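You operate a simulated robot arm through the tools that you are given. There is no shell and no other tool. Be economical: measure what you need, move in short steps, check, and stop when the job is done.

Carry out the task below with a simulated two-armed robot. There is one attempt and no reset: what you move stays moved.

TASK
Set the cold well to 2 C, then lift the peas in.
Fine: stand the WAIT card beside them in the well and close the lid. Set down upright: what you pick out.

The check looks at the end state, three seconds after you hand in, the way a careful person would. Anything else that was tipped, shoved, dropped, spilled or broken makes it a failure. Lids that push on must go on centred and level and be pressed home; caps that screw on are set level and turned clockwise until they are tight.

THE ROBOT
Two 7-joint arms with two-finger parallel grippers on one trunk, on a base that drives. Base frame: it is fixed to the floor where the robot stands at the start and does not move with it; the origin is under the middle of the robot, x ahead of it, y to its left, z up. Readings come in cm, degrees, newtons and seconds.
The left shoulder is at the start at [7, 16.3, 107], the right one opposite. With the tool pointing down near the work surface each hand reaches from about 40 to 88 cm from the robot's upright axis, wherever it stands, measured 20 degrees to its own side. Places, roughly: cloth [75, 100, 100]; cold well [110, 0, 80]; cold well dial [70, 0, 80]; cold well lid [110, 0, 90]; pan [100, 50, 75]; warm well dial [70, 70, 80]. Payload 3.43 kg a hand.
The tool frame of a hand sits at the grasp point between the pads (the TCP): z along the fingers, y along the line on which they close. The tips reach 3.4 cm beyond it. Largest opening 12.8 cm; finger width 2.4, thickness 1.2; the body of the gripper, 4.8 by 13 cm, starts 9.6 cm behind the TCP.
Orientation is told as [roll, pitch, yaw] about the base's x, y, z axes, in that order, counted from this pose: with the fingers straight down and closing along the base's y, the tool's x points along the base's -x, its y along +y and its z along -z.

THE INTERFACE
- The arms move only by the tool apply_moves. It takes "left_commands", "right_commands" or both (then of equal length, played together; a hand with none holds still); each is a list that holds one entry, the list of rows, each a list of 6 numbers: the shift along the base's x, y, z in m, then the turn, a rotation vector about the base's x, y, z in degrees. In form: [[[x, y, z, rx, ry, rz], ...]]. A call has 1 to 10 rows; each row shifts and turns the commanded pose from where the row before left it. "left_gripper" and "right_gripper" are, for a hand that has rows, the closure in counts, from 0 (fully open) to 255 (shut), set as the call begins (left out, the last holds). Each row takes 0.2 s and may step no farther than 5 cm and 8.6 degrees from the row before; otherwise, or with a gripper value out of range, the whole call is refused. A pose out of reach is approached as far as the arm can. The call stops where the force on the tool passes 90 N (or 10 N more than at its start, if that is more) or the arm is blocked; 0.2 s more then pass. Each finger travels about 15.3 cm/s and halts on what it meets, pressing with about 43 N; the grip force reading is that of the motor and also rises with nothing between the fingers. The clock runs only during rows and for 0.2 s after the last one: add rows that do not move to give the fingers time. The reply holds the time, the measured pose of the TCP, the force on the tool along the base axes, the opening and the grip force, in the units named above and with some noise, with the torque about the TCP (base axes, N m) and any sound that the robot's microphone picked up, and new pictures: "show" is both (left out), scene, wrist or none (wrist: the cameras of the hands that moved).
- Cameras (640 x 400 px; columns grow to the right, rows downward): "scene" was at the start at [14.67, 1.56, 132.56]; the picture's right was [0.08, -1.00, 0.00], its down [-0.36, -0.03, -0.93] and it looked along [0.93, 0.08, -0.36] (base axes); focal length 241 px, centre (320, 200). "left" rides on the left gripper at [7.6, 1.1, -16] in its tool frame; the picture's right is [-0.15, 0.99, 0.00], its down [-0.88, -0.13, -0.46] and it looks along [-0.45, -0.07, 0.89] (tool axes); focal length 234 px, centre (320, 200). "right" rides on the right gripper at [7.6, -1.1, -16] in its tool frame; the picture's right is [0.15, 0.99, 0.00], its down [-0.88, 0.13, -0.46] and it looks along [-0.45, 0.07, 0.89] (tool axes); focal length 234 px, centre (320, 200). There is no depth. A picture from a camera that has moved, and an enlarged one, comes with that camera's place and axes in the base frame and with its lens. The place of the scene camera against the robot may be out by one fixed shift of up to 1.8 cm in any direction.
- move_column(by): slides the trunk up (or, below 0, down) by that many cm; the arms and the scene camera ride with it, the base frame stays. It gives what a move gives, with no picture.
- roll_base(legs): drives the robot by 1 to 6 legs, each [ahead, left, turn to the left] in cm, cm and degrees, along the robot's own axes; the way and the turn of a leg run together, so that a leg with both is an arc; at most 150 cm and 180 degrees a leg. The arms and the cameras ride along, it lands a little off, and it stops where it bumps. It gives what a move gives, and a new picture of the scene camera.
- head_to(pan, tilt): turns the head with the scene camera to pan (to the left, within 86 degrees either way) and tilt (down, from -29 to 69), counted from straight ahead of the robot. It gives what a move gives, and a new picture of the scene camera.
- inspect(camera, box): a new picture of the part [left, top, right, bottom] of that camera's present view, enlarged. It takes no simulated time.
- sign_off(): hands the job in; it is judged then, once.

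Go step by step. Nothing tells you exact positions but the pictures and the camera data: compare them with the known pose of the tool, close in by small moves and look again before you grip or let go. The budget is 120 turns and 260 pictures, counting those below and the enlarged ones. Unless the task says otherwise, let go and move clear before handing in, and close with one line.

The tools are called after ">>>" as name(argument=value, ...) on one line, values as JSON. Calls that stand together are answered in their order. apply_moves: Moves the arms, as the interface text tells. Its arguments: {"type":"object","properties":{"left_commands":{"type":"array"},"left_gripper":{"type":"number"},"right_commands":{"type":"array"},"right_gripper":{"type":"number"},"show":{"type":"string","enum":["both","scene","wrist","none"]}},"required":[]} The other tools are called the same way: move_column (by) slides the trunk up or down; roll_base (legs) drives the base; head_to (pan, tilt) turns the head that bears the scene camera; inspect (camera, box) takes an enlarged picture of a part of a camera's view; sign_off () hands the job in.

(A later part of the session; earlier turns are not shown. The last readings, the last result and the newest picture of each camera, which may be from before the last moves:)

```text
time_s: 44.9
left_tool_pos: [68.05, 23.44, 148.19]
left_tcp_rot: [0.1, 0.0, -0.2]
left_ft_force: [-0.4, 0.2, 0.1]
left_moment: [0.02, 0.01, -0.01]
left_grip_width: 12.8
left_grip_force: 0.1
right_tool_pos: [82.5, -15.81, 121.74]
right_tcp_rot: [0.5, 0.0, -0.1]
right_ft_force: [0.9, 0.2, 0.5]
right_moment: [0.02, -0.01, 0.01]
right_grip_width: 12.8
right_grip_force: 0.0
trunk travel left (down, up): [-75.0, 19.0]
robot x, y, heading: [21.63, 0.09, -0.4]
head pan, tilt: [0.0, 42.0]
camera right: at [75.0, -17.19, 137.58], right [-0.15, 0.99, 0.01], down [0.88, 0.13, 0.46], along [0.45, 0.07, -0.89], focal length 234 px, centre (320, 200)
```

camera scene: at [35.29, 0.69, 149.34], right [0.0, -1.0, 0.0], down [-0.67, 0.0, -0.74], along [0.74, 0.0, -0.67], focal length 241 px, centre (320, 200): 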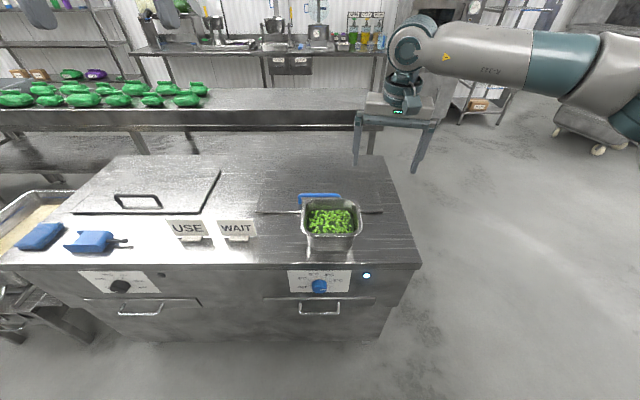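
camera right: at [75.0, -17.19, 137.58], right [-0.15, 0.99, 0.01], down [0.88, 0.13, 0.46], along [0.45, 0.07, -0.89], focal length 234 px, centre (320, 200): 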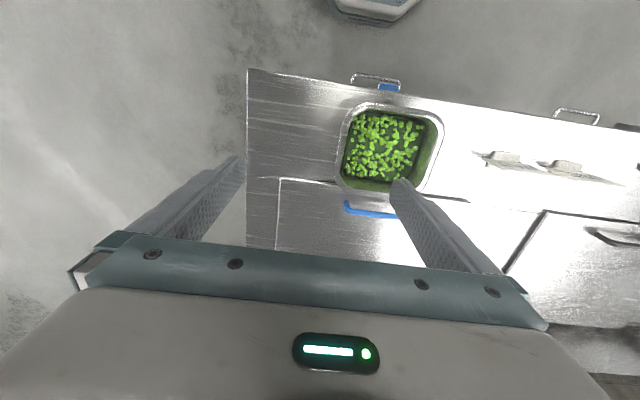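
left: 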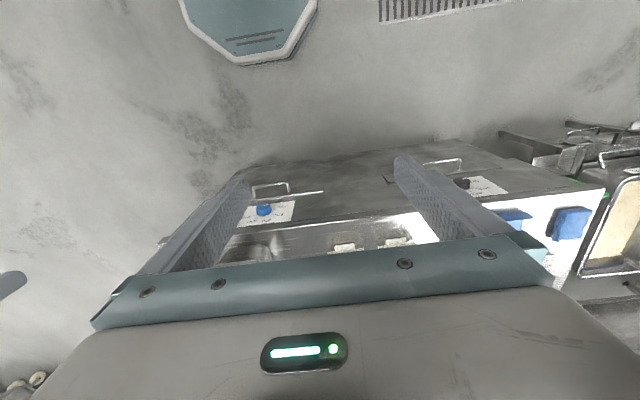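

>>> inspect(camera="right", box=[240, 60, 480, 240])

>>> inspect(camera="scene", box=[250, 150, 420, 256])

```text
2.22 times, centred on (360, 150) of right
camera zoom: at [75.0, -17.19, 137.58], right [-0.15, 0.99, 0.01], down [0.88, 0.13, 0.46], along [0.45, 0.07, -0.89], focal length 520 px, centre (231, 311)
```

zoom: 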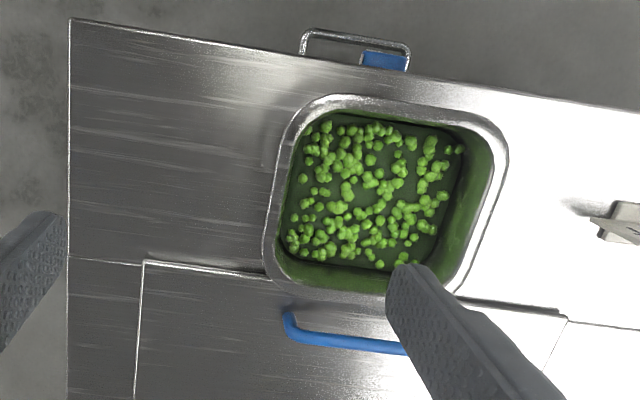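

```text
3.76 times, centred on (335, 203) of scene
camera zoom: at [35.33, 0.66, 149.33], right [0.0, -1.0, 0.0], down [-0.67, 0.0, -0.74], along [0.74, 0.0, -0.67], focal length 908 px, centre (264, 189)
```

zoom: 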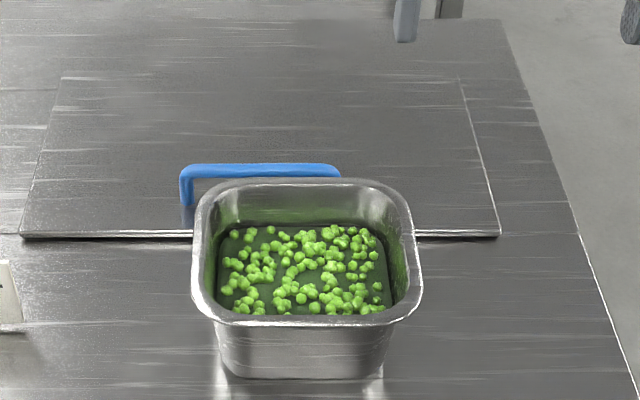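

Peas pan: rim about x 77–92, y −12…5, z≈98. Blue lid handle: bar along y at x≈99, y −7.5…6. I'll bring the left hand, yawed −90°, above the handle, and pull the right hand back.

>>> apply_moves(left_commands=[[[0.03, -0.02, -0.01, 0, 0, -8.5], [0.03, -0.02, -0.01, 0, 0, -8.5], [0.03, -0.02, -0.02, 0, 0, -8.5], [0.03, -0.02, -0.02, 0, 0, -8.5], [0.03, -0.02, -0.02, 0, 0, -8.5], [0.03, -0.02, -0.02, 0, 0, -8.5], [0.03, -0.02, -0.02, 0, 0, -8.5], [0.03, -0.02, -0.02, 0, 0, -8.5], [0.03, -0.02, -0.02, 0, 0, -8.5], [0.02, -0.02, -0.03, 0, 0, -8.5]]], right_commands=[[[-0.02, -0.02, 0, 0, 0, 0], [-0.02, -0.02, 0, 0, 0, 0], [-0.02, -0.02, 0, 0, 0, 0], [-0.02, -0.02, 0, 0, 0, 0], [-0.02, -0.02, 0, 0, 0, 0], [-0.02, -0.02, 0, 0, 0, 0], [-0.02, -0.02, 0, 0, 0, 0], [0, 0, 0, 0, 0, 0], [0, 0, 0, 0, 0, 0], [0, 0, 0, 0, 0, 0]]], left_gripper=135, show="both")

```text
time_s: 47.1
left_tool_pos: [97.39, 2.83, 129.19]
left_tcp_rot: [-0.1, 0.1, -85.3]
left_ft_force: [-0.6, -0.5, 0.8]
left_moment: [0.0, 0.05, -0.01]
left_grip_width: 6.06
left_grip_force: 0.0
right_tool_pos: [68.78, -30.18, 121.62]
right_tcp_rot: [0.6, -0.1, -0.1]
right_ft_force: [-0.1, -0.1, 0.1]
right_moment: [0.05, 0.03, -0.03]
right_grip_width: 12.8
right_grip_force: 0.0
trunk travel left (down, up): [-75.0, 19.0]
robot x, y, heading: [21.64, -0.27, -0.1]
head pan, tilt: [0.0, 42.0]
camera scene: at [35.51, 0.39, 149.31], right [0.0, -1.0, 0.0], down [-0.67, 0.0, -0.74], along [0.74, 0.0, -0.67], focal length 241 px, centre (320, 200)
camera right: at [61.31, -31.41, 137.62], right [-0.14, 0.99, 0.01], down [0.88, 0.12, 0.46], along [0.45, 0.08, -0.89], focal length 234 px, centre (320, 200)
camera left: at [97.88, 10.52, 144.99], right [1.0, -0.06, 0.0], down [-0.06, -0.89, 0.45], along [-0.03, -0.45, -0.89], focal length 234 px, centre (320, 200)
```

scene: 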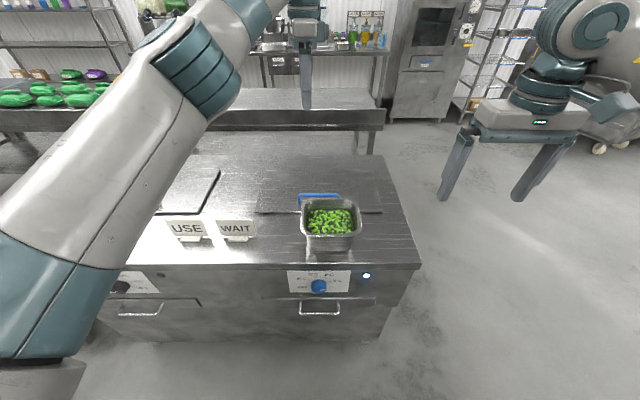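
right: 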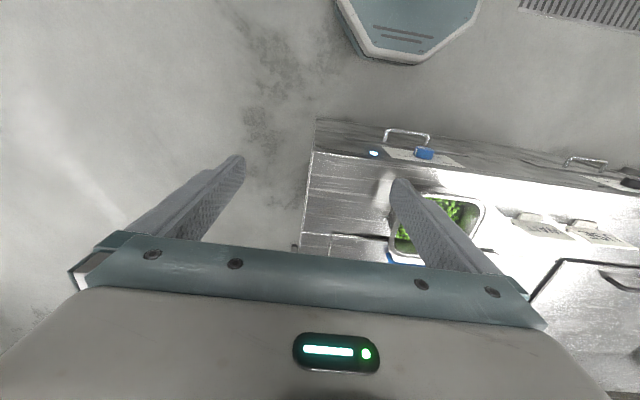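
left: 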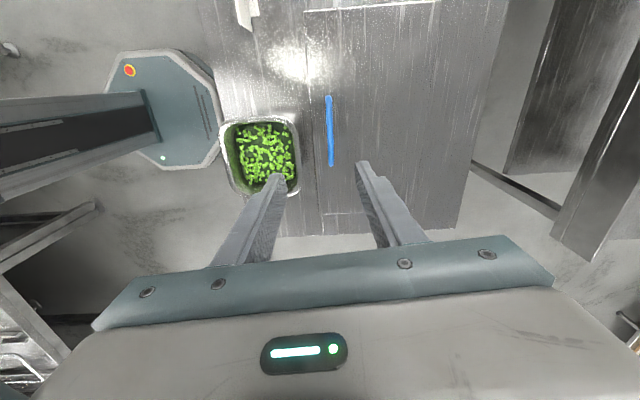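

>>> apply_moves(left_commands=[[[0.019, -0.015, -0.02, 0, 0, -4.5], [0, 0, -0.05, 0, 0, 0], [0, 0, -0.05, 0, 0, 0], [0, 0, -0.05, 0, 0, 0], [0, 0, -0.05, 0, 0, 0], [0, 0, -0.05, 0, 0, 0], [0, 0, -0.03, 0, 0, 0], [0, 0, 0, 0, 0, 0]]], show="both")

>>> inspect(camera="scene", box=[250, 130, 410, 230])

```text
time_s: 48.9
left_tool_pos: [98.65, 2.47, 98.98]
left_tcp_rot: [0.0, 0.1, -89.7]
left_ft_force: [-0.3, 0.3, -0.2]
left_moment: [0.0, 0.01, 0.02]
left_grip_width: 6.02
left_grip_force: 0.0
left hand out of reach, approached as far as the arm can: row 1
right_tool_pos: [68.76, -29.86, 121.84]
right_tcp_rot: [0.4, -0.1, -0.1]
right_ft_force: [0.5, 0.1, 0.3]
right_moment: [0.02, -0.02, -0.02]
right_grip_width: 12.8
right_grip_force: 0.1
trunk travel left (down, up): [-75.0, 19.0]
robot x, y, heading: [21.64, -0.19, 0.0]
head pan, tilt: [0.0, 42.0]
camera scene: at [35.42, 0.71, 149.32], right [0.0, -1.0, 0.0], down [-0.67, 0.0, -0.74], along [0.74, 0.0, -0.67], focal length 241 px, centre (320, 200)
camera left: at [99.72, 10.05, 114.77], right [0.99, -0.14, 0.0], down [-0.13, -0.88, 0.46], along [-0.06, -0.45, -0.89], focal length 234 px, centre (320, 200)
```

scene: 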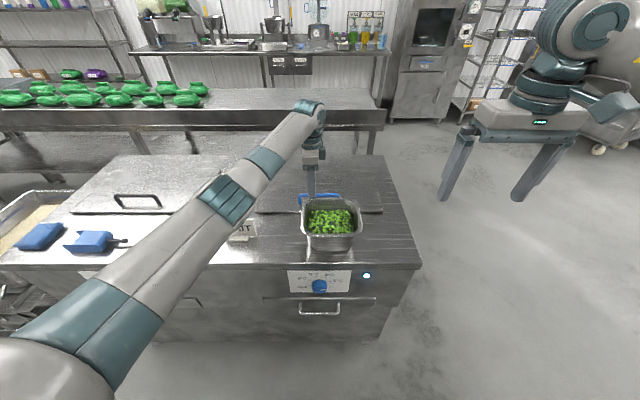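
left: 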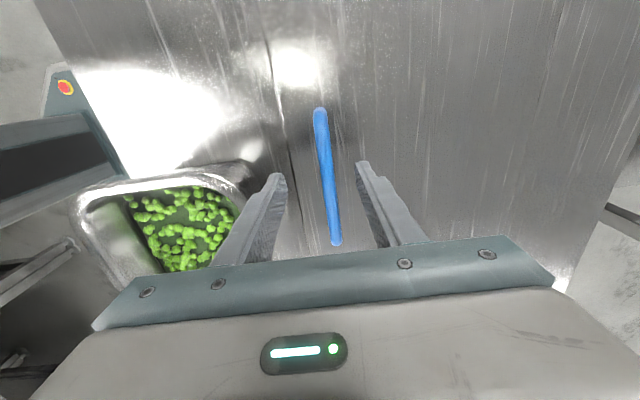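

```text
4.00 times, centred on (330, 180) of scene
camera zoom: at [35.42, 0.71, 149.32], right [0.0, -1.0, 0.0], down [-0.67, 0.0, -0.74], along [0.74, 0.0, -0.67], focal length 965 px, centre (280, 280)
```

zoom: 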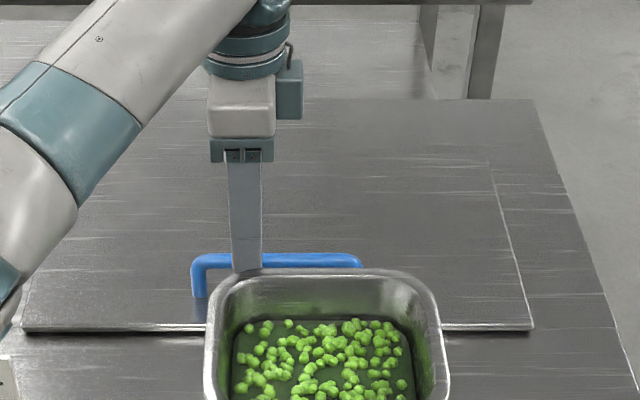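

Handle confirmed at x≈99.3, y −7.5…7.7. The arm is near full stretch, so I'll raise the hand and drive 15 cm closer.

>>> apply_moves(left_commands=[[[0, 0, 0.05, 0, 0, 0], [0, 0, 0.05, 0, 0, 0], [0, 0, 0.05, 0, 0, 0], [0, 0, 0.02, 0, 0, 0]]], show="none")

>>> roll_base(legs=[[15, 0, 0]])

>>> apply_moves(left_commands=[[[-0.04, 0, 0, 0, 0, 0], [-0.04, 0, 0, 0, 0, 0], [-0.04, -0.01, 0, 0, 0, 0], [-0.02, -0.005, 0, 0, 0, 0], [0, 0, 0, 0, 0, 0]]], show="wrist")

```text
time_s: 49.9
left_tool_pos: [98.56, 2.35, 116.19]
left_tcp_rot: [-0.1, 0.0, -89.7]
left_ft_force: [0.0, -0.2, 0.0]
left_moment: [-0.05, -0.02, -0.02]
left_grip_width: 6.0
left_grip_force: 0.0
right_tool_pos: [68.72, -29.95, 121.81]
right_tcp_rot: [0.4, -0.1, -0.1]
right_ft_force: [1.1, -0.3, -0.3]
right_moment: [0.0, -0.03, 0.02]
right_grip_width: 12.8
right_grip_force: 0.0
trunk travel left (down, up): [-75.0, 19.0]
robot x, y, heading: [21.5, 0.18, -0.3]
head pan, tilt: [0.0, 42.0]
```

```text
time_s: 51.3
left_tool_pos: [113.5, 2.35, 116.19]
left_tcp_rot: [0.1, 0.0, -89.8]
left_ft_force: [-0.2, 0.3, 0.1]
left_moment: [0.01, 0.01, 0.01]
left_grip_width: 6.03
left_grip_force: 0.0
right_tool_pos: [83.56, -29.95, 121.78]
right_tcp_rot: [0.5, -0.2, 0.0]
right_ft_force: [0.2, 0.2, -0.1]
right_moment: [0.03, -0.04, 0.01]
right_grip_width: 12.8
right_grip_force: 0.1
trunk travel left (down, up): [-75.0, 19.0]
robot x, y, heading: [36.7, -0.42, 0.0]
head pan, tilt: [0.0, 42.0]
camera scene: at [50.28, 0.64, 149.35], right [0.0, -1.0, 0.0], down [-0.67, 0.0, -0.74], along [0.74, 0.0, -0.67], focal length 241 px, centre (320, 200)
```

scene: 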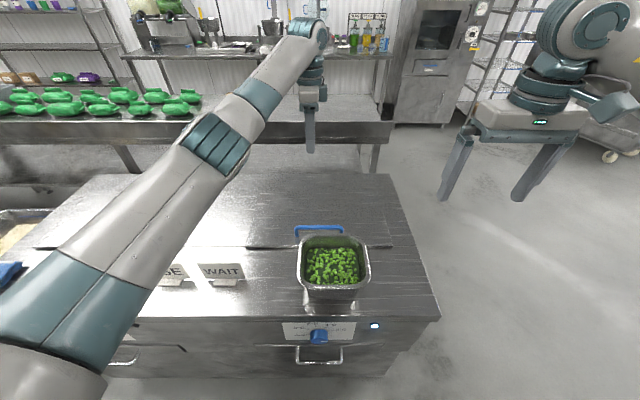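

```text
time_s: 52.5
left_tool_pos: [99.66, 0.64, 116.09]
left_tcp_rot: [-0.1, 0.0, -89.7]
left_ft_force: [-0.5, 0.2, -0.5]
left_moment: [0.02, 0.0, -0.02]
left_grip_width: 6.04
left_grip_force: 0.0
right_tool_pos: [83.84, -29.91, 121.73]
right_tcp_rot: [0.5, -0.1, -0.1]
right_ft_force: [0.4, -0.4, -0.8]
right_moment: [0.01, -0.01, 0.02]
right_grip_width: 12.8
right_grip_force: 0.1
trunk travel left (down, up): [-75.0, 19.0]
robot x, y, heading: [36.54, -0.35, -0.2]
head pan, tilt: [0.0, 42.0]
camera left: at [100.68, 8.21, 132.01], right [0.99, -0.14, 0.0], down [-0.12, -0.88, 0.46], along [-0.07, -0.45, -0.89], focal length 234 px, centre (320, 200)
```

left: 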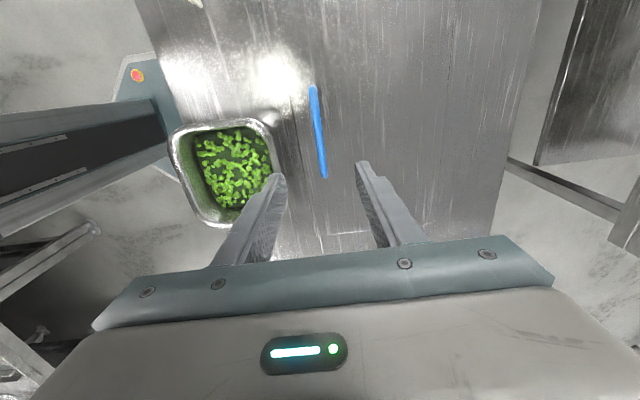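

>>> apply_moves(left_commands=[[[-0.002, 0, -0.04, 0, 0, 0], [0, 0, -0.05, 0, 0, 0], [0, 0, -0.05, 0, 0, 0], [0, 0, -0.05, 0, 0, 0], [0, 0, -0.03, 0, 0, 0], [0, 0, -0.01, 0, 0, 0], [0, 0, 0, 0, 0, 0]]], show="wrist")

>>> inspect(camera="scene", box=[250, 180, 410, 280])

```text
time_s: 54.1
left_tool_pos: [99.65, 0.99, 93.04]
left_tcp_rot: [0.0, 0.0, -89.6]
left_ft_force: [0.7, -0.3, 0.0]
left_moment: [-0.01, 0.02, 0.0]
left_grip_width: 6.02
left_grip_force: 0.0
right_tool_pos: [83.81, -29.94, 121.77]
right_tcp_rot: [0.6, -0.1, -0.1]
right_ft_force: [-0.8, 0.0, -0.3]
right_moment: [-0.03, -0.02, 0.02]
right_grip_width: 12.8
right_grip_force: 0.2
trunk travel left (down, up): [-75.0, 19.0]
robot x, y, heading: [36.81, -0.59, 0.0]
head pan, tilt: [0.0, 42.0]
camera left: at [100.73, 8.6, 108.95], right [0.99, -0.14, 0.0], down [-0.13, -0.88, 0.46], along [-0.07, -0.45, -0.89], focal length 234 px, centre (320, 200)
```

left: 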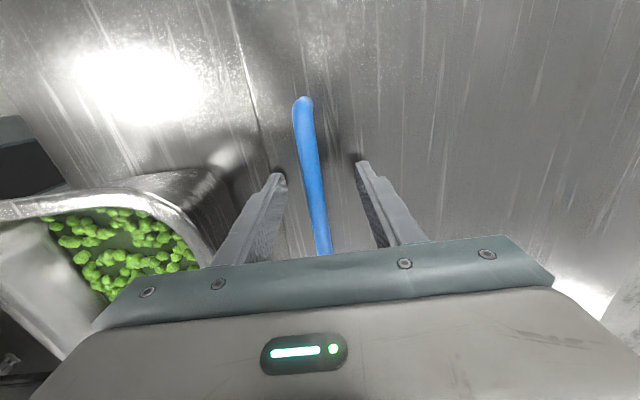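

```text
4.00 times, centred on (330, 230) of scene
camera zoom: at [50.51, 0.64, 149.32], right [0.0, -1.0, 0.0], down [-0.67, 0.0, -0.74], along [0.74, 0.0, -0.67], focal length 965 px, centre (280, 80)
```

zoom: 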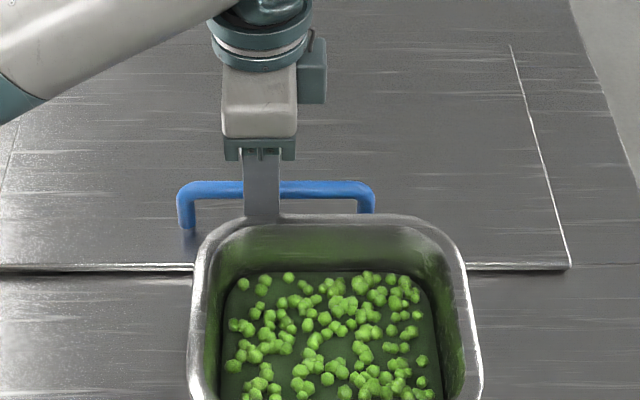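

>>> apply_moves(left_commands=[[[0, 0, 0, 0, 0, 0], [0, 0, 0, 0, 0, 0], [0, 0, 0, 0, 0, 0]]], left_gripper=255, show="wrist")

```text
time_s: 54.9
left_tool_pos: [99.28, 1.02, 93.17]
left_tcp_rot: [-0.1, 0.0, -89.8]
left_ft_force: [-22.9, 2.5, -6.3]
left_moment: [0.42, 0.13, -0.27]
left_grip_width: 1.37
left_grip_force: 44.9
right_tool_pos: [83.49, -29.88, 121.85]
right_tcp_rot: [0.5, -0.3, -0.2]
right_ft_force: [-0.5, 0.7, 0.4]
right_moment: [0.01, 0.03, 0.01]
right_grip_width: 12.79
right_grip_force: 0.1
trunk travel left (down, up): [-75.0, 19.0]
robot x, y, heading: [36.72, 0.48, -0.0]
head pan, tilt: [0.0, 42.0]
camera left: at [100.43, 8.57, 109.0], right [0.99, -0.14, 0.0], down [-0.13, -0.88, 0.46], along [-0.07, -0.45, -0.89], focal length 234 px, centre (320, 200)
```

left: 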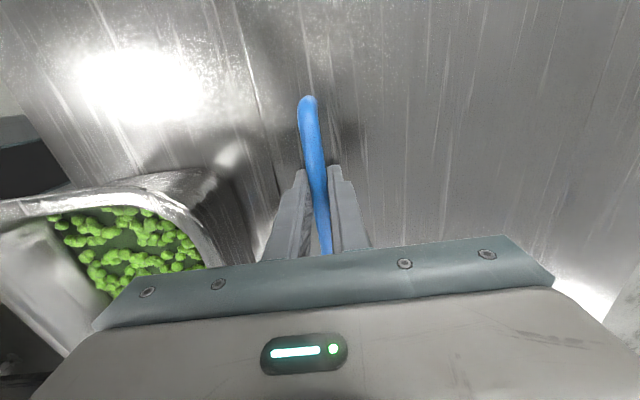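

Gripped the handle (1.4 cm bar). Test lift a few cm to learn whether the lid is hinged.

>>> apply_moves(left_commands=[[[-0.003, 0, 0.01, 0, 0, 0], [0, 0, 0.015, 0, 0, 0], [0, 0, 0.02, 0, 0, 0], [0.003, 0, 0.02, 0, 0, 0], [0, 0, 0, 0, 0, 0]]], show="both")

```text
time_s: 56.1
left_tool_pos: [100.9, 1.03, 98.76]
left_tcp_rot: [-0.1, 0.1, -89.2]
left_ft_force: [63.7, -0.2, -32.5]
left_moment: [-0.3, -0.3, -0.77]
left_grip_width: 1.39
left_grip_force: 44.9
right_tool_pos: [85.06, -29.84, 121.13]
right_tcp_rot: [0.5, 0.5, -0.2]
right_ft_force: [-0.3, -0.5, -0.3]
right_moment: [0.03, 0.03, 0.0]
right_grip_width: 12.81
right_grip_force: 0.0
trunk travel left (down, up): [-75.0, 19.0]
robot x, y, heading: [36.81, 0.03, -0.2]
head pan, tilt: [0.0, 42.0]
camera scene: at [52.1, 0.67, 149.15], right [0.0, -1.0, 0.0], down [-0.68, 0.0, -0.74], along [0.74, 0.0, -0.68], focal length 241 px, centre (320, 200)
camera left: at [101.91, 8.58, 114.68], right [0.99, -0.13, 0.0], down [-0.12, -0.88, 0.45], along [-0.06, -0.45, -0.89], focal length 234 px, centre (320, 200)
```

scene: 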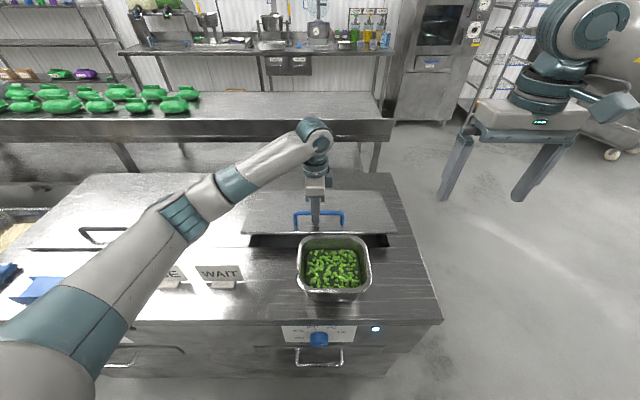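
left: 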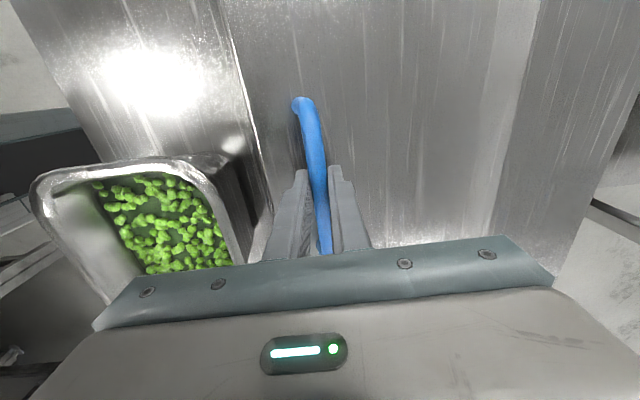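

The lid is hinged at the rear. I'll follow the arc about a hinge near x≈121, z≈88.

>>> apply_moves(left_commands=[[[0.015, 0, 0, 0, 0, 0], [0.01, 0, 0.011, 0, 0, 0], [0.01, 0, 0.012, 0, 0, 0], [0.014, 0, 0.015, 0, 0, 0], [0.013, 0, 0.014, 0, 0, 0], [0.016, 0, 0.013, 0, 0, 0], [0.015, 0, 0.011, 0, 0, 0], [0, 0, 0, 0, 0, 0]]], show="scene")

```text
time_s: 57.9
left_tool_pos: [108.32, 0.93, 107.79]
left_tcp_rot: [0.4, -0.1, -89.9]
left_ft_force: [-22.9, 13.9, 27.7]
left_moment: [-0.02, 0.2, -0.35]
left_grip_width: 1.37
left_grip_force: 44.9
right_tool_pos: [83.19, -29.81, 122.17]
right_tcp_rot: [0.4, -0.5, -0.1]
right_ft_force: [-0.8, -1.6, 0.3]
right_moment: [0.0, 0.02, 0.0]
right_grip_width: 12.79
right_grip_force: 0.0
trunk travel left (down, up): [-75.0, 19.0]
robot x, y, heading: [36.92, 0.32, -0.3]
head pan, tilt: [0.0, 42.0]
camera scene: at [49.69, 0.89, 149.42], right [0.0, -1.0, 0.0], down [-0.66, 0.0, -0.75], along [0.75, 0.0, -0.66], focal length 241 px, centre (320, 200)
```

scene: 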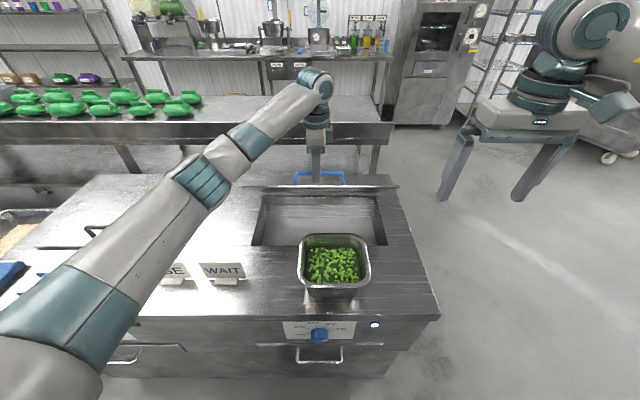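

>>> apply_moves(left_commands=[[[0, 0, 0.006, 0, 0, 0], [0.017, 0, 0.011, 0, 0, 0], [0.018, 0, 0.009, 0, 0, 0], [0.018, 0, 0.007, 0, 0, 0], [0.019, 0, 0.006, 0, 0, 0], [0.019, 0, 0.003, 0, 0, 0], [0.02, 0, 0.002, 0, 0, 0], [0, 0, 0, 0, 0, 0]]], show="scene")

```text
time_s: 59.7
left_tool_pos: [116.61, 0.79, 111.52]
left_tcp_rot: [0.2, 0.0, -89.9]
left_ft_force: [-8.0, -6.8, 9.4]
left_moment: [-0.02, 0.15, -0.28]
left_grip_width: 1.35
left_grip_force: 45.0
left hand out of reach, approached as far as the arm can: row 6, 7
right_tool_pos: [83.5, -30.03, 121.87]
right_tcp_rot: [0.6, -0.3, -0.2]
right_ft_force: [-0.6, -0.6, 0.1]
right_moment: [0.02, 0.01, 0.04]
right_grip_width: 12.78
right_grip_force: 0.0
trunk travel left (down, up): [-75.0, 19.0]
robot x, y, heading: [36.84, 0.45, -0.1]
head pan, tilt: [0.0, 42.0]
camera scene: at [50.22, 0.48, 149.35], right [0.0, -1.0, 0.0], down [-0.67, 0.0, -0.74], along [0.74, 0.0, -0.67], focal length 241 px, centre (320, 200)
```

scene: 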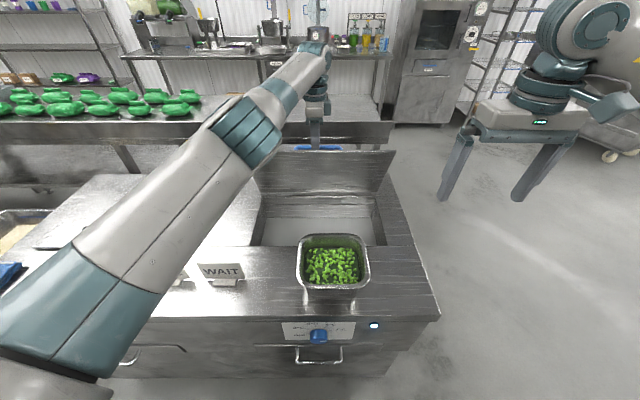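

Out of reach by arm; the arc is near flat here so I'll drive the base ahead 8 cm to bring the lid on.

>>> roll_base(legs=[[8, 0, 0]])

```text
time_s: 60.8
left_tool_pos: [124.26, 0.85, 111.41]
left_tcp_rot: [-0.1, 0.0, -89.8]
left_ft_force: [-3.0, -8.0, 20.3]
left_moment: [-0.09, 0.09, -0.31]
left_grip_width: 1.36
left_grip_force: 45.0
right_tool_pos: [91.25, -30.07, 121.89]
right_tcp_rot: [0.6, -0.3, 0.0]
right_ft_force: [0.5, 0.0, -0.3]
right_moment: [-0.01, 0.01, 0.02]
right_grip_width: 12.79
right_grip_force: 0.0
trunk travel left (down, up): [-75.0, 19.0]
robot x, y, heading: [44.56, -0.07, -0.1]
head pan, tilt: [0.0, 42.0]
camera scene: at [57.96, 0.45, 149.34], right [0.0, -1.0, 0.0], down [-0.67, 0.0, -0.74], along [0.74, 0.0, -0.67], focal length 241 px, centre (320, 200)
```

scene: 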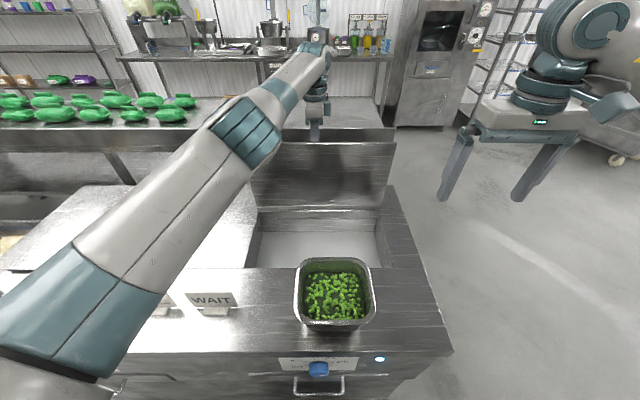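

>>> inspect(camera="scene", box=[230, 120, 420, 260])

>>> roll_base(legs=[[4.5, 0, 0]])

```text
2.86 times, centred on (325, 190) of scene
camera zoom: at [57.96, 0.45, 149.34], right [0.0, -1.0, 0.0], down [-0.67, 0.0, -0.74], along [0.74, 0.0, -0.67], focal length 689 px, centre (306, 229)
```

zoom: 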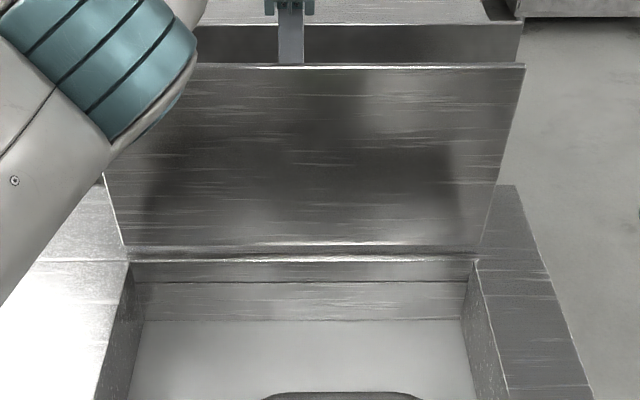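

```text
time_s: 61.8
left_tool_pos: [127.8, 0.92, 110.86]
left_tcp_rot: [-0.5, 0.0, -89.9]
left_ft_force: [5.6, 0.1, -3.9]
left_moment: [-0.13, -0.14, -0.32]
left_grip_width: 1.37
left_grip_force: 45.0
right_tool_pos: [95.03, -29.97, 121.79]
right_tcp_rot: [0.5, 0.1, -0.1]
right_ft_force: [0.8, -0.1, 1.0]
right_moment: [0.03, 0.0, 0.0]
right_grip_width: 12.79
right_grip_force: 0.1
trunk travel left (down, up): [-75.0, 19.0]
robot x, y, heading: [47.64, -0.41, -0.3]
head pan, tilt: [0.0, 42.0]
stopped in leg 1: the robot was blocked; the commanded pose is now the measured one
camera scene: at [61.85, 0.56, 149.35], right [0.0, -1.0, 0.0], down [-0.67, 0.0, -0.74], along [0.74, 0.0, -0.67], focal length 241 px, centre (320, 200)
```

scene: 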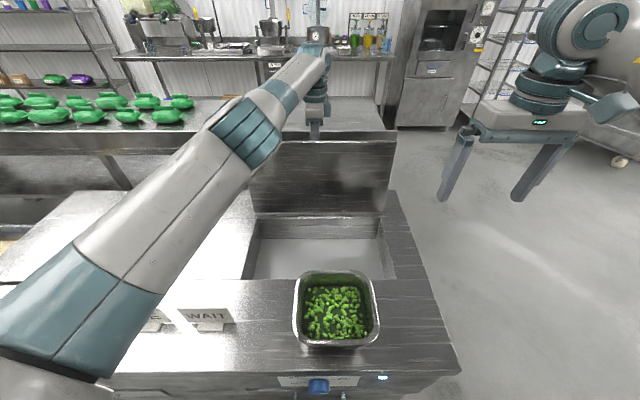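

The lid is just past vertical (~94°). I'll open the fingers a little (handle stays caged) to test whether the lid stays.

>>> apply_moves(left_commands=[[[0.005, 0, 0, 0, 0, 0], [0, 0, 0, 0, 0, 0], [0, 0, 0, 0, 0, 0], [0, 0, 0, 0, 0, 0], [0, 0, 0, 0, 0, 0]]], left_gripper=160, show="both")

```text
time_s: 63.0
left_tool_pos: [127.63, 0.87, 111.01]
left_tcp_rot: [-0.5, 0.0, -89.8]
left_ft_force: [-0.1, 0.0, 0.1]
left_moment: [-0.01, 0.04, 0.0]
left_grip_width: 4.71
left_grip_force: 0.2
left hand out of reach, approached as far as the arm can: row 1
right_tool_pos: [94.97, -30.15, 121.75]
right_tcp_rot: [0.5, 0.0, -0.2]
right_ft_force: [0.4, -0.3, 0.1]
right_moment: [-0.02, -0.01, 0.0]
right_grip_width: 12.83
right_grip_force: 0.0
trunk travel left (down, up): [-75.0, 19.0]
robot x, y, heading: [47.94, -0.01, -0.6]
head pan, tilt: [0.0, 42.0]
camera scene: at [61.63, 0.56, 149.32], right [0.0, -1.0, 0.0], down [-0.67, 0.0, -0.74], along [0.74, 0.0, -0.67], focal length 241 px, centre (320, 200)
camera left: at [128.85, 8.53, 126.83], right [0.99, -0.14, -0.01], down [-0.12, -0.88, 0.46], along [-0.07, -0.45, -0.89], focal length 234 px, centre (320, 200)
```

scene: 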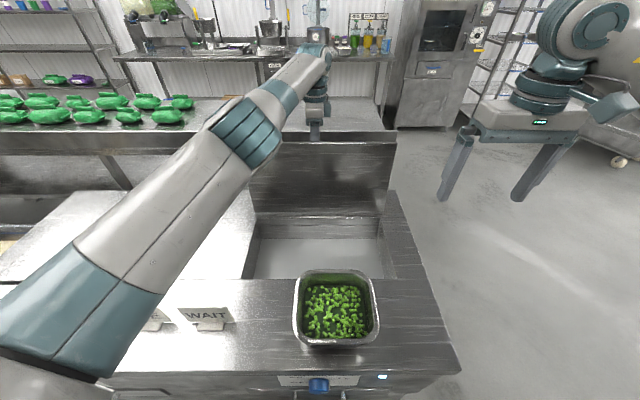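
left: 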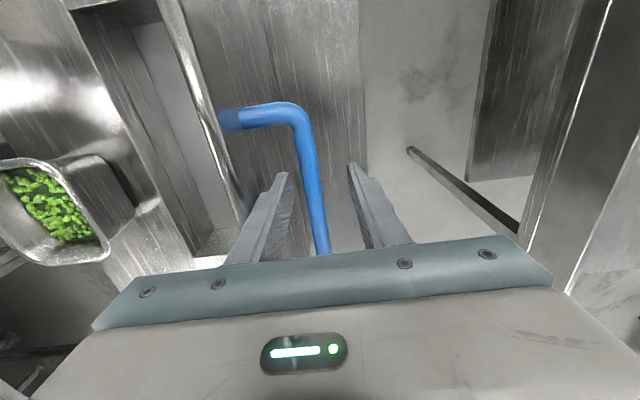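

The lid stays open on its own. Lift the left hand straight out using the trunk, then back the base up.

>>> move_column(by=14)

>>> roll_base(legs=[[-19, 0, 0]])

```text
time_s: 64.7
left_tool_pos: [127.59, 0.93, 125.0]
left_tcp_rot: [-0.7, 0.0, -89.7]
left_ft_force: [0.6, 0.1, -0.5]
left_moment: [0.02, -0.04, 0.03]
left_grip_width: 4.78
left_grip_force: 0.1
right_tool_pos: [94.9, -29.95, 135.75]
right_tcp_rot: [0.5, 0.0, -0.2]
right_ft_force: [-0.4, -0.4, -0.5]
right_moment: [0.02, -0.02, -0.02]
right_grip_width: 12.81
right_grip_force: 0.1
trunk travel left (down, up): [-89.0, 5.0]
robot x, y, heading: [47.85, 0.07, -0.3]
head pan, tilt: [0.0, 42.0]
```

```text
time_s: 66.2
left_tool_pos: [109.37, 0.89, 124.85]
left_tcp_rot: [-0.8, 0.0, -89.8]
left_ft_force: [-0.2, 0.6, -0.3]
left_moment: [0.01, 0.05, -0.03]
left_grip_width: 4.75
left_grip_force: 0.0
right_tool_pos: [76.62, -29.99, 135.58]
right_tcp_rot: [0.5, 0.1, -0.3]
right_ft_force: [0.2, -0.5, -0.1]
right_moment: [0.0, 0.05, 0.0]
right_grip_width: 12.79
right_grip_force: 0.1
trunk travel left (down, up): [-89.0, 5.0]
robot x, y, heading: [29.17, 0.19, -0.4]
head pan, tilt: [0.0, 42.0]
camera scene: at [43.46, 0.63, 163.26], right [-0.01, -1.0, 0.0], down [-0.67, 0.0, -0.74], along [0.74, 0.0, -0.67], focal length 241 px, centre (320, 200)
```

scene: 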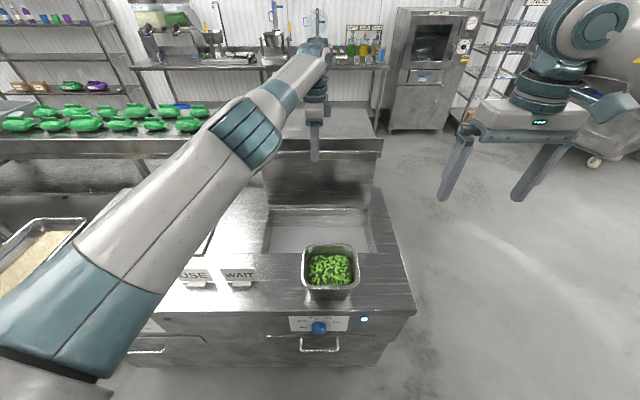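

>>> apply_moves(left_commands=[[[-0.03, 0.02, 0.02, 0, 0, 8.5], [-0.03, 0.01, 0.02, 0, 0, 8.5], [-0.02, 0.01, 0.02, 0, 0, 8.5], [-0.02, 0.01, 0.0, 0, 0, 8.5], [-0.02, 0.01, 0.0, 0, 0, 8.5], [-0.02, 0.01, 0, 0, 0, 8.5], [-0.02, 0.01, 0, 0, 0, 8.5], [-0.01, 0.01, 0, 0, 0, 8.5], [-0.01, 0.01, 0, 0, 0, 8.5], [-0.01, 0.01, 0, 0, 0, 8.5]]], left_gripper=0, show="both")

>>> inspect(camera="scene", box=[240, 130, 420, 300])

```text
time_s: 68.4
left_tool_pos: [89.83, 11.98, 131.19]
left_tcp_rot: [-0.7, 0.0, -4.7]
left_ft_force: [0.6, -0.5, -0.1]
left_moment: [0.02, -0.02, 0.0]
left_grip_width: 12.79
left_grip_force: 0.1
right_tool_pos: [76.17, -29.96, 135.77]
right_tcp_rot: [0.5, 0.0, -0.3]
right_ft_force: [1.0, -0.6, 0.5]
right_moment: [-0.01, 0.01, 0.02]
right_grip_width: 12.8
right_grip_force: 0.1
trunk travel left (down, up): [-89.0, 5.0]
robot x, y, heading: [29.14, -0.05, -0.5]
head pan, tilt: [0.0, 42.0]
camera scene: at [42.92, 0.74, 163.32], right [-0.01, -1.0, 0.0], down [-0.67, 0.0, -0.74], along [0.74, -0.01, -0.67], focal length 241 px, centre (320, 200)
camera left: at [82.42, 13.87, 147.0], right [0.23, 0.97, -0.01], down [0.87, -0.2, 0.46], along [0.44, -0.11, -0.89], focal length 234 px, centre (320, 200)
```

scene: 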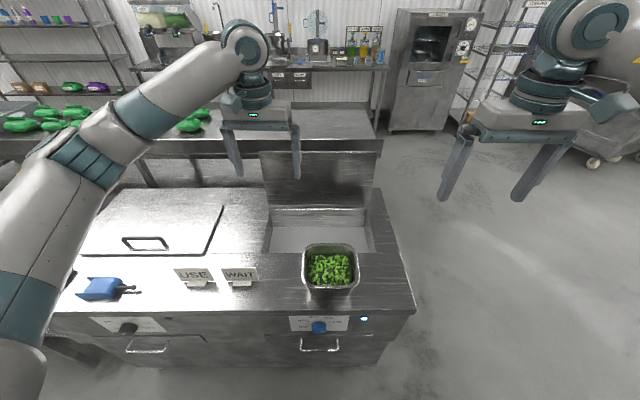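
left: 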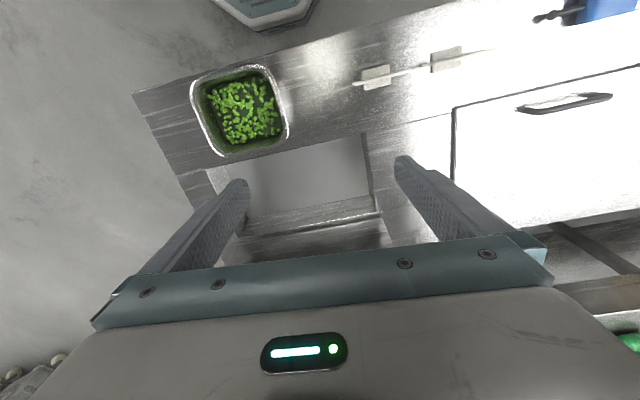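

```text
2.35 times, centred on (330, 215) of scene
camera zoom: at [42.92, 0.74, 163.32], right [-0.01, -1.0, 0.0], down [-0.67, 0.0, -0.74], along [0.74, -0.01, -0.67], focal length 568 px, centre (296, 165)
```

zoom: 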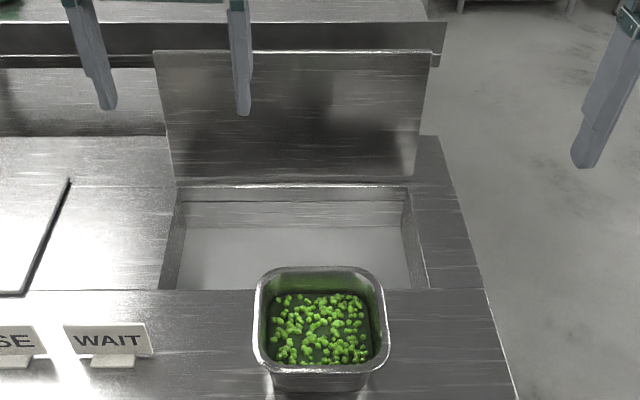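

The well is empty with floor ≈ z 77–78; opening about x 96–119, y −20…20. Next: lift the pan with both hands gripping its left and right rims. Hover first and look.

>>> move_column(by=-15)

>>> apply_moves(left_commands=[[[-0.02, -0.01, 0, 0, 0, 4.5], [-0.02, -0.015, 0, 0, 0, 0], [-0.01, -0.015, 0, 0, 0, 0], [0, -0.01, -0.01, 0, 0, 0], [0, 0, 0, 0, 0, 0]]], right_commands=[[[0.02, 0.035, 0, 0, 0, 0], [0.02, 0.035, -0.01, 0, 0, 0], [0.02, 0.035, -0.02, 0, 0, 0], [0.02, 0.035, -0.02, 0, 0, 0], [0, 0.02, 0, 0, 0, 0]]], left_gripper=155, right_gripper=155, show="both")

```text
time_s: 70.1
left_tool_pos: [89.98, 11.83, 116.2]
left_tcp_rot: [-0.7, 0.1, -4.9]
left_ft_force: [-0.4, -0.6, 0.3]
left_moment: [0.0, -0.01, -0.02]
left_grip_width: 12.77
left_grip_force: 0.1
right_tool_pos: [76.2, -29.94, 120.73]
right_tcp_rot: [0.6, -0.1, -0.3]
right_ft_force: [0.3, -0.7, -0.3]
right_moment: [-0.04, 0.01, 0.02]
right_grip_width: 12.8
right_grip_force: 0.0
trunk travel left (down, up): [-74.0, 20.0]
robot x, y, heading: [29.17, -0.12, -0.4]
head pan, tilt: [0.0, 42.0]
```

```text
time_s: 71.3
left_tool_pos: [84.96, 7.1, 115.2]
left_tcp_rot: [-0.5, 0.0, -0.4]
left_ft_force: [0.0, 0.4, 0.4]
left_moment: [-0.01, -0.02, -0.03]
left_grip_width: 5.02
left_grip_force: 0.1
right_tool_pos: [84.11, -13.84, 115.75]
right_tcp_rot: [0.5, -0.1, -0.3]
right_ft_force: [0.1, 0.3, 0.2]
right_moment: [-0.01, -0.01, 0.01]
right_grip_width: 5.04
right_grip_force: 0.1
trunk travel left (down, up): [-74.0, 20.0]
robot x, y, heading: [29.4, -0.01, -0.4]
head pan, tilt: [0.0, 42.0]
camera scene: at [42.9, 0.73, 148.33], right [-0.01, -1.0, 0.0], down [-0.67, 0.0, -0.74], along [0.74, -0.01, -0.67], focal length 241 px, centre (320, 200)
camera right: at [76.56, -15.02, 131.7], right [-0.14, 0.99, 0.01], down [0.88, 0.12, 0.46], along [0.45, 0.07, -0.89], focal length 234 px, centre (320, 200)
camera left: at [77.29, 8.29, 131.03], right [0.15, 0.99, -0.01], down [0.88, -0.13, 0.46], along [0.45, -0.08, -0.89], focal length 234 px, centre (320, 200)
```

scene: 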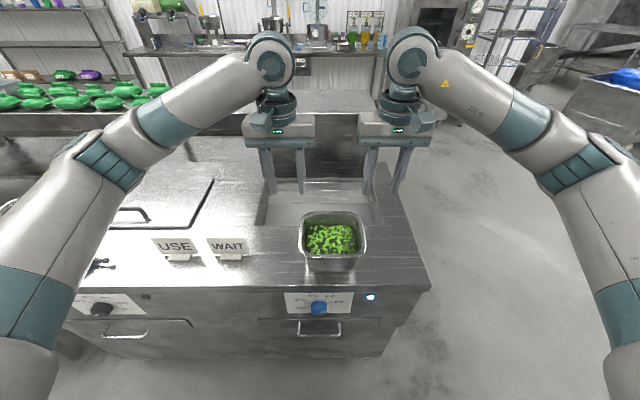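
right: 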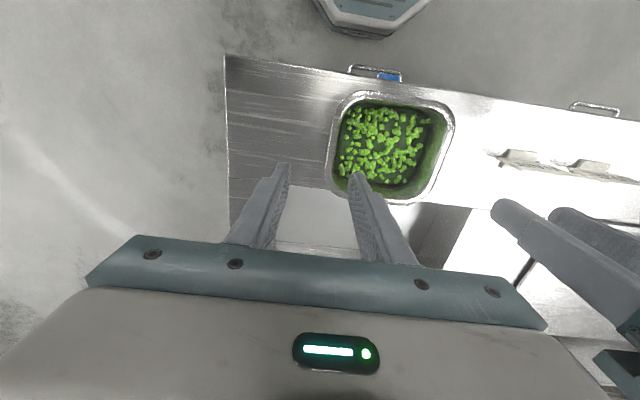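
left: 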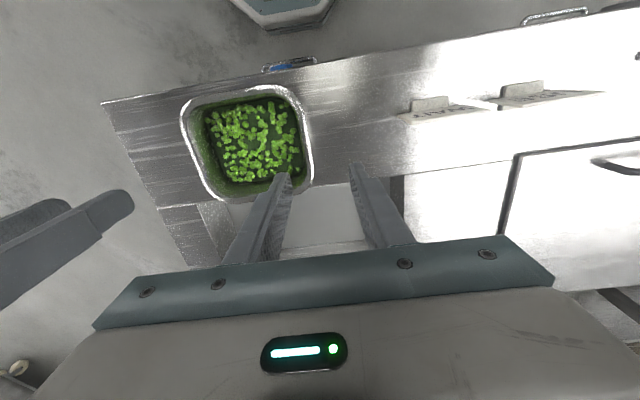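

>>> inspect(camera="right", box=[300, 70, 480, 220])

>>> inspect(camera="left", box=[160, 70, 340, 220])

```text
2.67 times, centred on (390, 145) of right
camera zoom: at [76.56, -15.02, 131.7], right [-0.14, 0.99, 0.01], down [0.88, 0.12, 0.46], along [0.45, 0.07, -0.89], focal length 624 px, centre (133, 347)
```

zoom: 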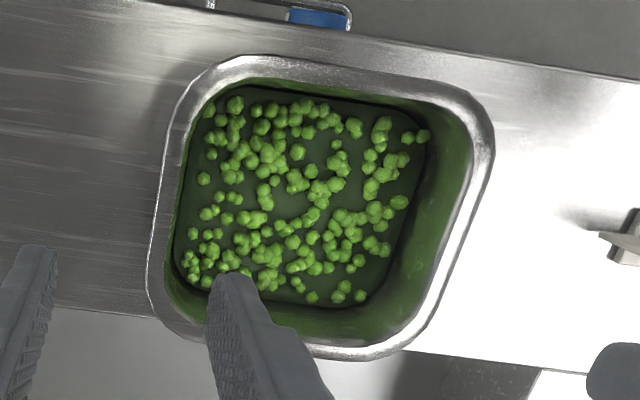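

```text
2.67 times, centred on (250, 145) of left
camera zoom: at [77.29, 8.29, 131.03], right [0.15, 0.99, -0.01], down [0.88, -0.13, 0.46], along [0.45, -0.08, -0.89], focal length 624 px, centre (507, 347)
```

zoom: 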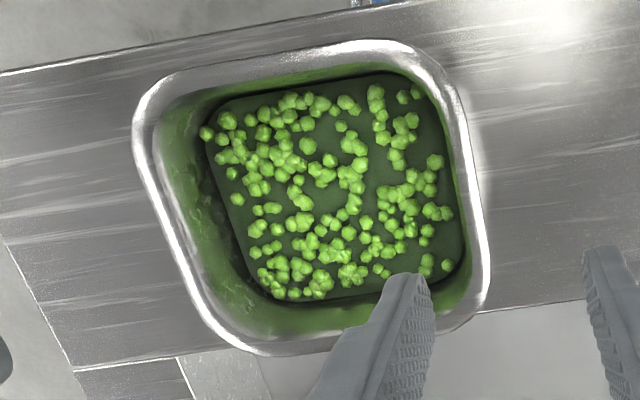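

Pan rim outer edges: y −12.0…5.3, x 76.8…92.8, z≈97. I'll position both hands over the side rims and descend.

>>> apply_moves(left_commands=[[[0, -0.024, -0.02, 0, 0, 0], [0, 0, -0.04, 0, 0, 0], [0, 0, -0.05, 0, 0, 0], [0, 0, -0.03, 0, 0, 0], [0, 0, 0, 0, 0, 0], [0, 0, 0, 0, 0, 0]]], right_commands=[[[0.007, 0.024, -0.02, 0, 0, 0], [0, 0, -0.04, 0, 0, 0], [0, 0, -0.05, 0, 0, 0], [0, 0, -0.035, 0, 0, 0], [0, 0, 0, 0, 0, 0], [0, 0, 0, 0, 0, 0]]], show="both")

>>> inspect(camera="scene", box=[240, 150, 420, 290])

```text
time_s: 72.7
left_tool_pos: [85.2, 4.37, 100.95]
left_tcp_rot: [-0.6, 0.1, -0.3]
left_ft_force: [-0.1, 1.3, 0.3]
left_moment: [-0.04, 0.03, -0.02]
left_grip_width: 5.01
left_grip_force: 0.1
right_tool_pos: [84.92, -11.63, 101.27]
right_tcp_rot: [0.6, -0.2, -0.3]
right_ft_force: [0.7, 0.9, -0.2]
right_moment: [0.0, 0.02, 0.0]
right_grip_width: 5.02
right_grip_force: 0.0
trunk travel left (down, up): [-74.0, 20.0]
robot x, y, heading: [29.01, 0.26, -0.4]
head pan, tilt: [0.0, 42.0]
camera scene: at [43.01, 0.65, 148.31], right [-0.01, -1.0, 0.0], down [-0.67, 0.0, -0.74], along [0.74, 0.0, -0.67], focal length 241 px, centre (320, 200)
camera right: at [77.47, -12.88, 117.15], right [-0.14, 0.99, 0.01], down [0.88, 0.12, 0.46], along [0.45, 0.07, -0.89], focal length 234 px, centre (320, 200)
camera left: at [77.51, 5.68, 116.84], right [0.15, 0.99, -0.01], down [0.88, -0.13, 0.46], along [0.45, -0.08, -0.89], focal length 234 px, centre (320, 200)
```

scene: 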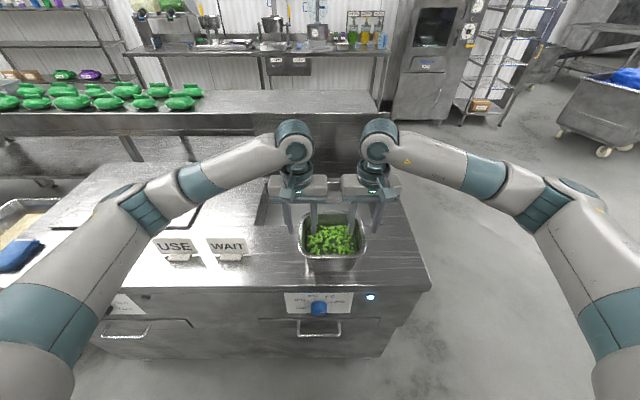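
right: 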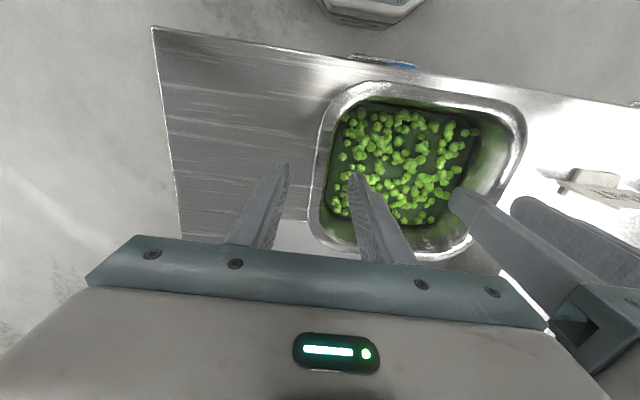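
left: 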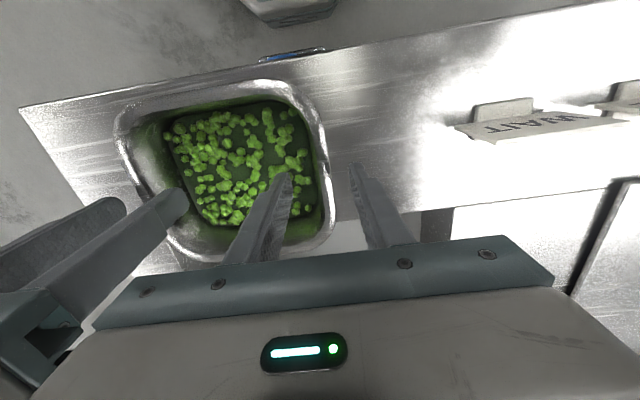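

```text
2.86 times, centred on (330, 220) of scene
camera zoom: at [43.01, 0.65, 148.31], right [-0.01, -1.0, 0.0], down [-0.67, 0.0, -0.74], along [0.74, 0.0, -0.67], focal length 689 px, centre (291, 143)
```

zoom: 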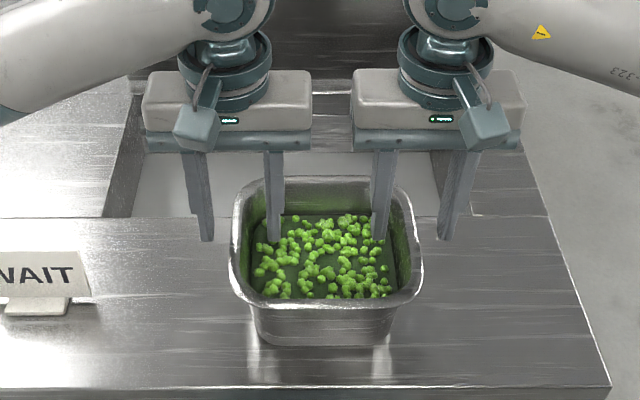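

>>> apply_moves(left_commands=[[[0, 0.002, -0.02, 0, 0, 0], [0, 0, -0.014, 0, 0, 0], [0, 0, -0.01, 0, 0, 0], [0, 0, 0, 0, 0, 0]]], right_commands=[[[0, 0.001, -0.02, 0, 0, 0], [0, 0, -0.017, 0, 0, 0], [0, 0, -0.01, 0, 0, 0], [0, 0, 0, 0, 0, 0]]], show="wrist")

```text
time_s: 73.7
left_tool_pos: [84.98, 4.74, 96.7]
left_tcp_rot: [-0.7, 0.0, -0.5]
left_ft_force: [0.1, 0.3, -0.5]
left_moment: [-0.02, 0.04, -0.01]
left_grip_width: 5.0
left_grip_force: 0.1
right_tool_pos: [85.02, -11.43, 96.57]
right_tcp_rot: [0.6, -0.2, -0.2]
right_ft_force: [0.1, 0.1, 0.2]
right_moment: [0.0, -0.02, 0.01]
right_grip_width: 5.03
right_grip_force: 0.1
trunk travel left (down, up): [-74.0, 20.0]
robot x, y, heading: [29.26, 0.05, -0.5]
head pan, tilt: [0.0, 42.0]
camera right: at [77.49, -12.67, 112.5], right [-0.14, 0.99, 0.01], down [0.88, 0.12, 0.46], along [0.45, 0.07, -0.89], focal length 234 px, centre (320, 200)
camera left: at [77.36, 6.02, 112.53], right [0.15, 0.99, -0.01], down [0.88, -0.13, 0.46], along [0.45, -0.08, -0.89], focal length 234 px, centre (320, 200)
```

right: 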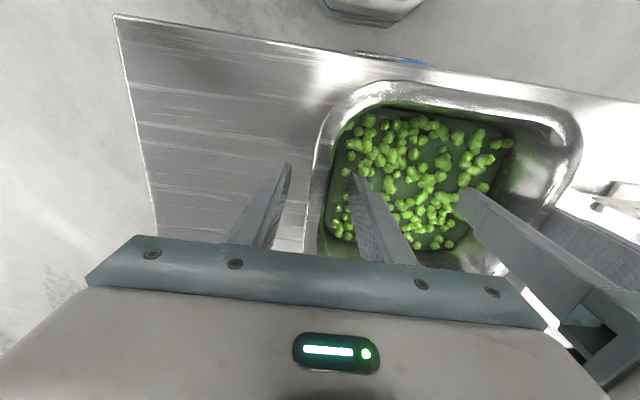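
left: 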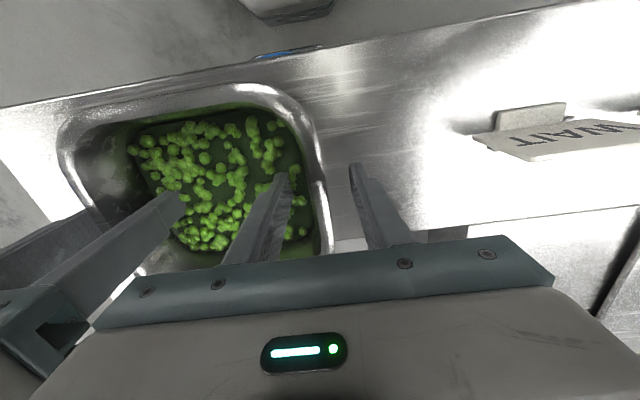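

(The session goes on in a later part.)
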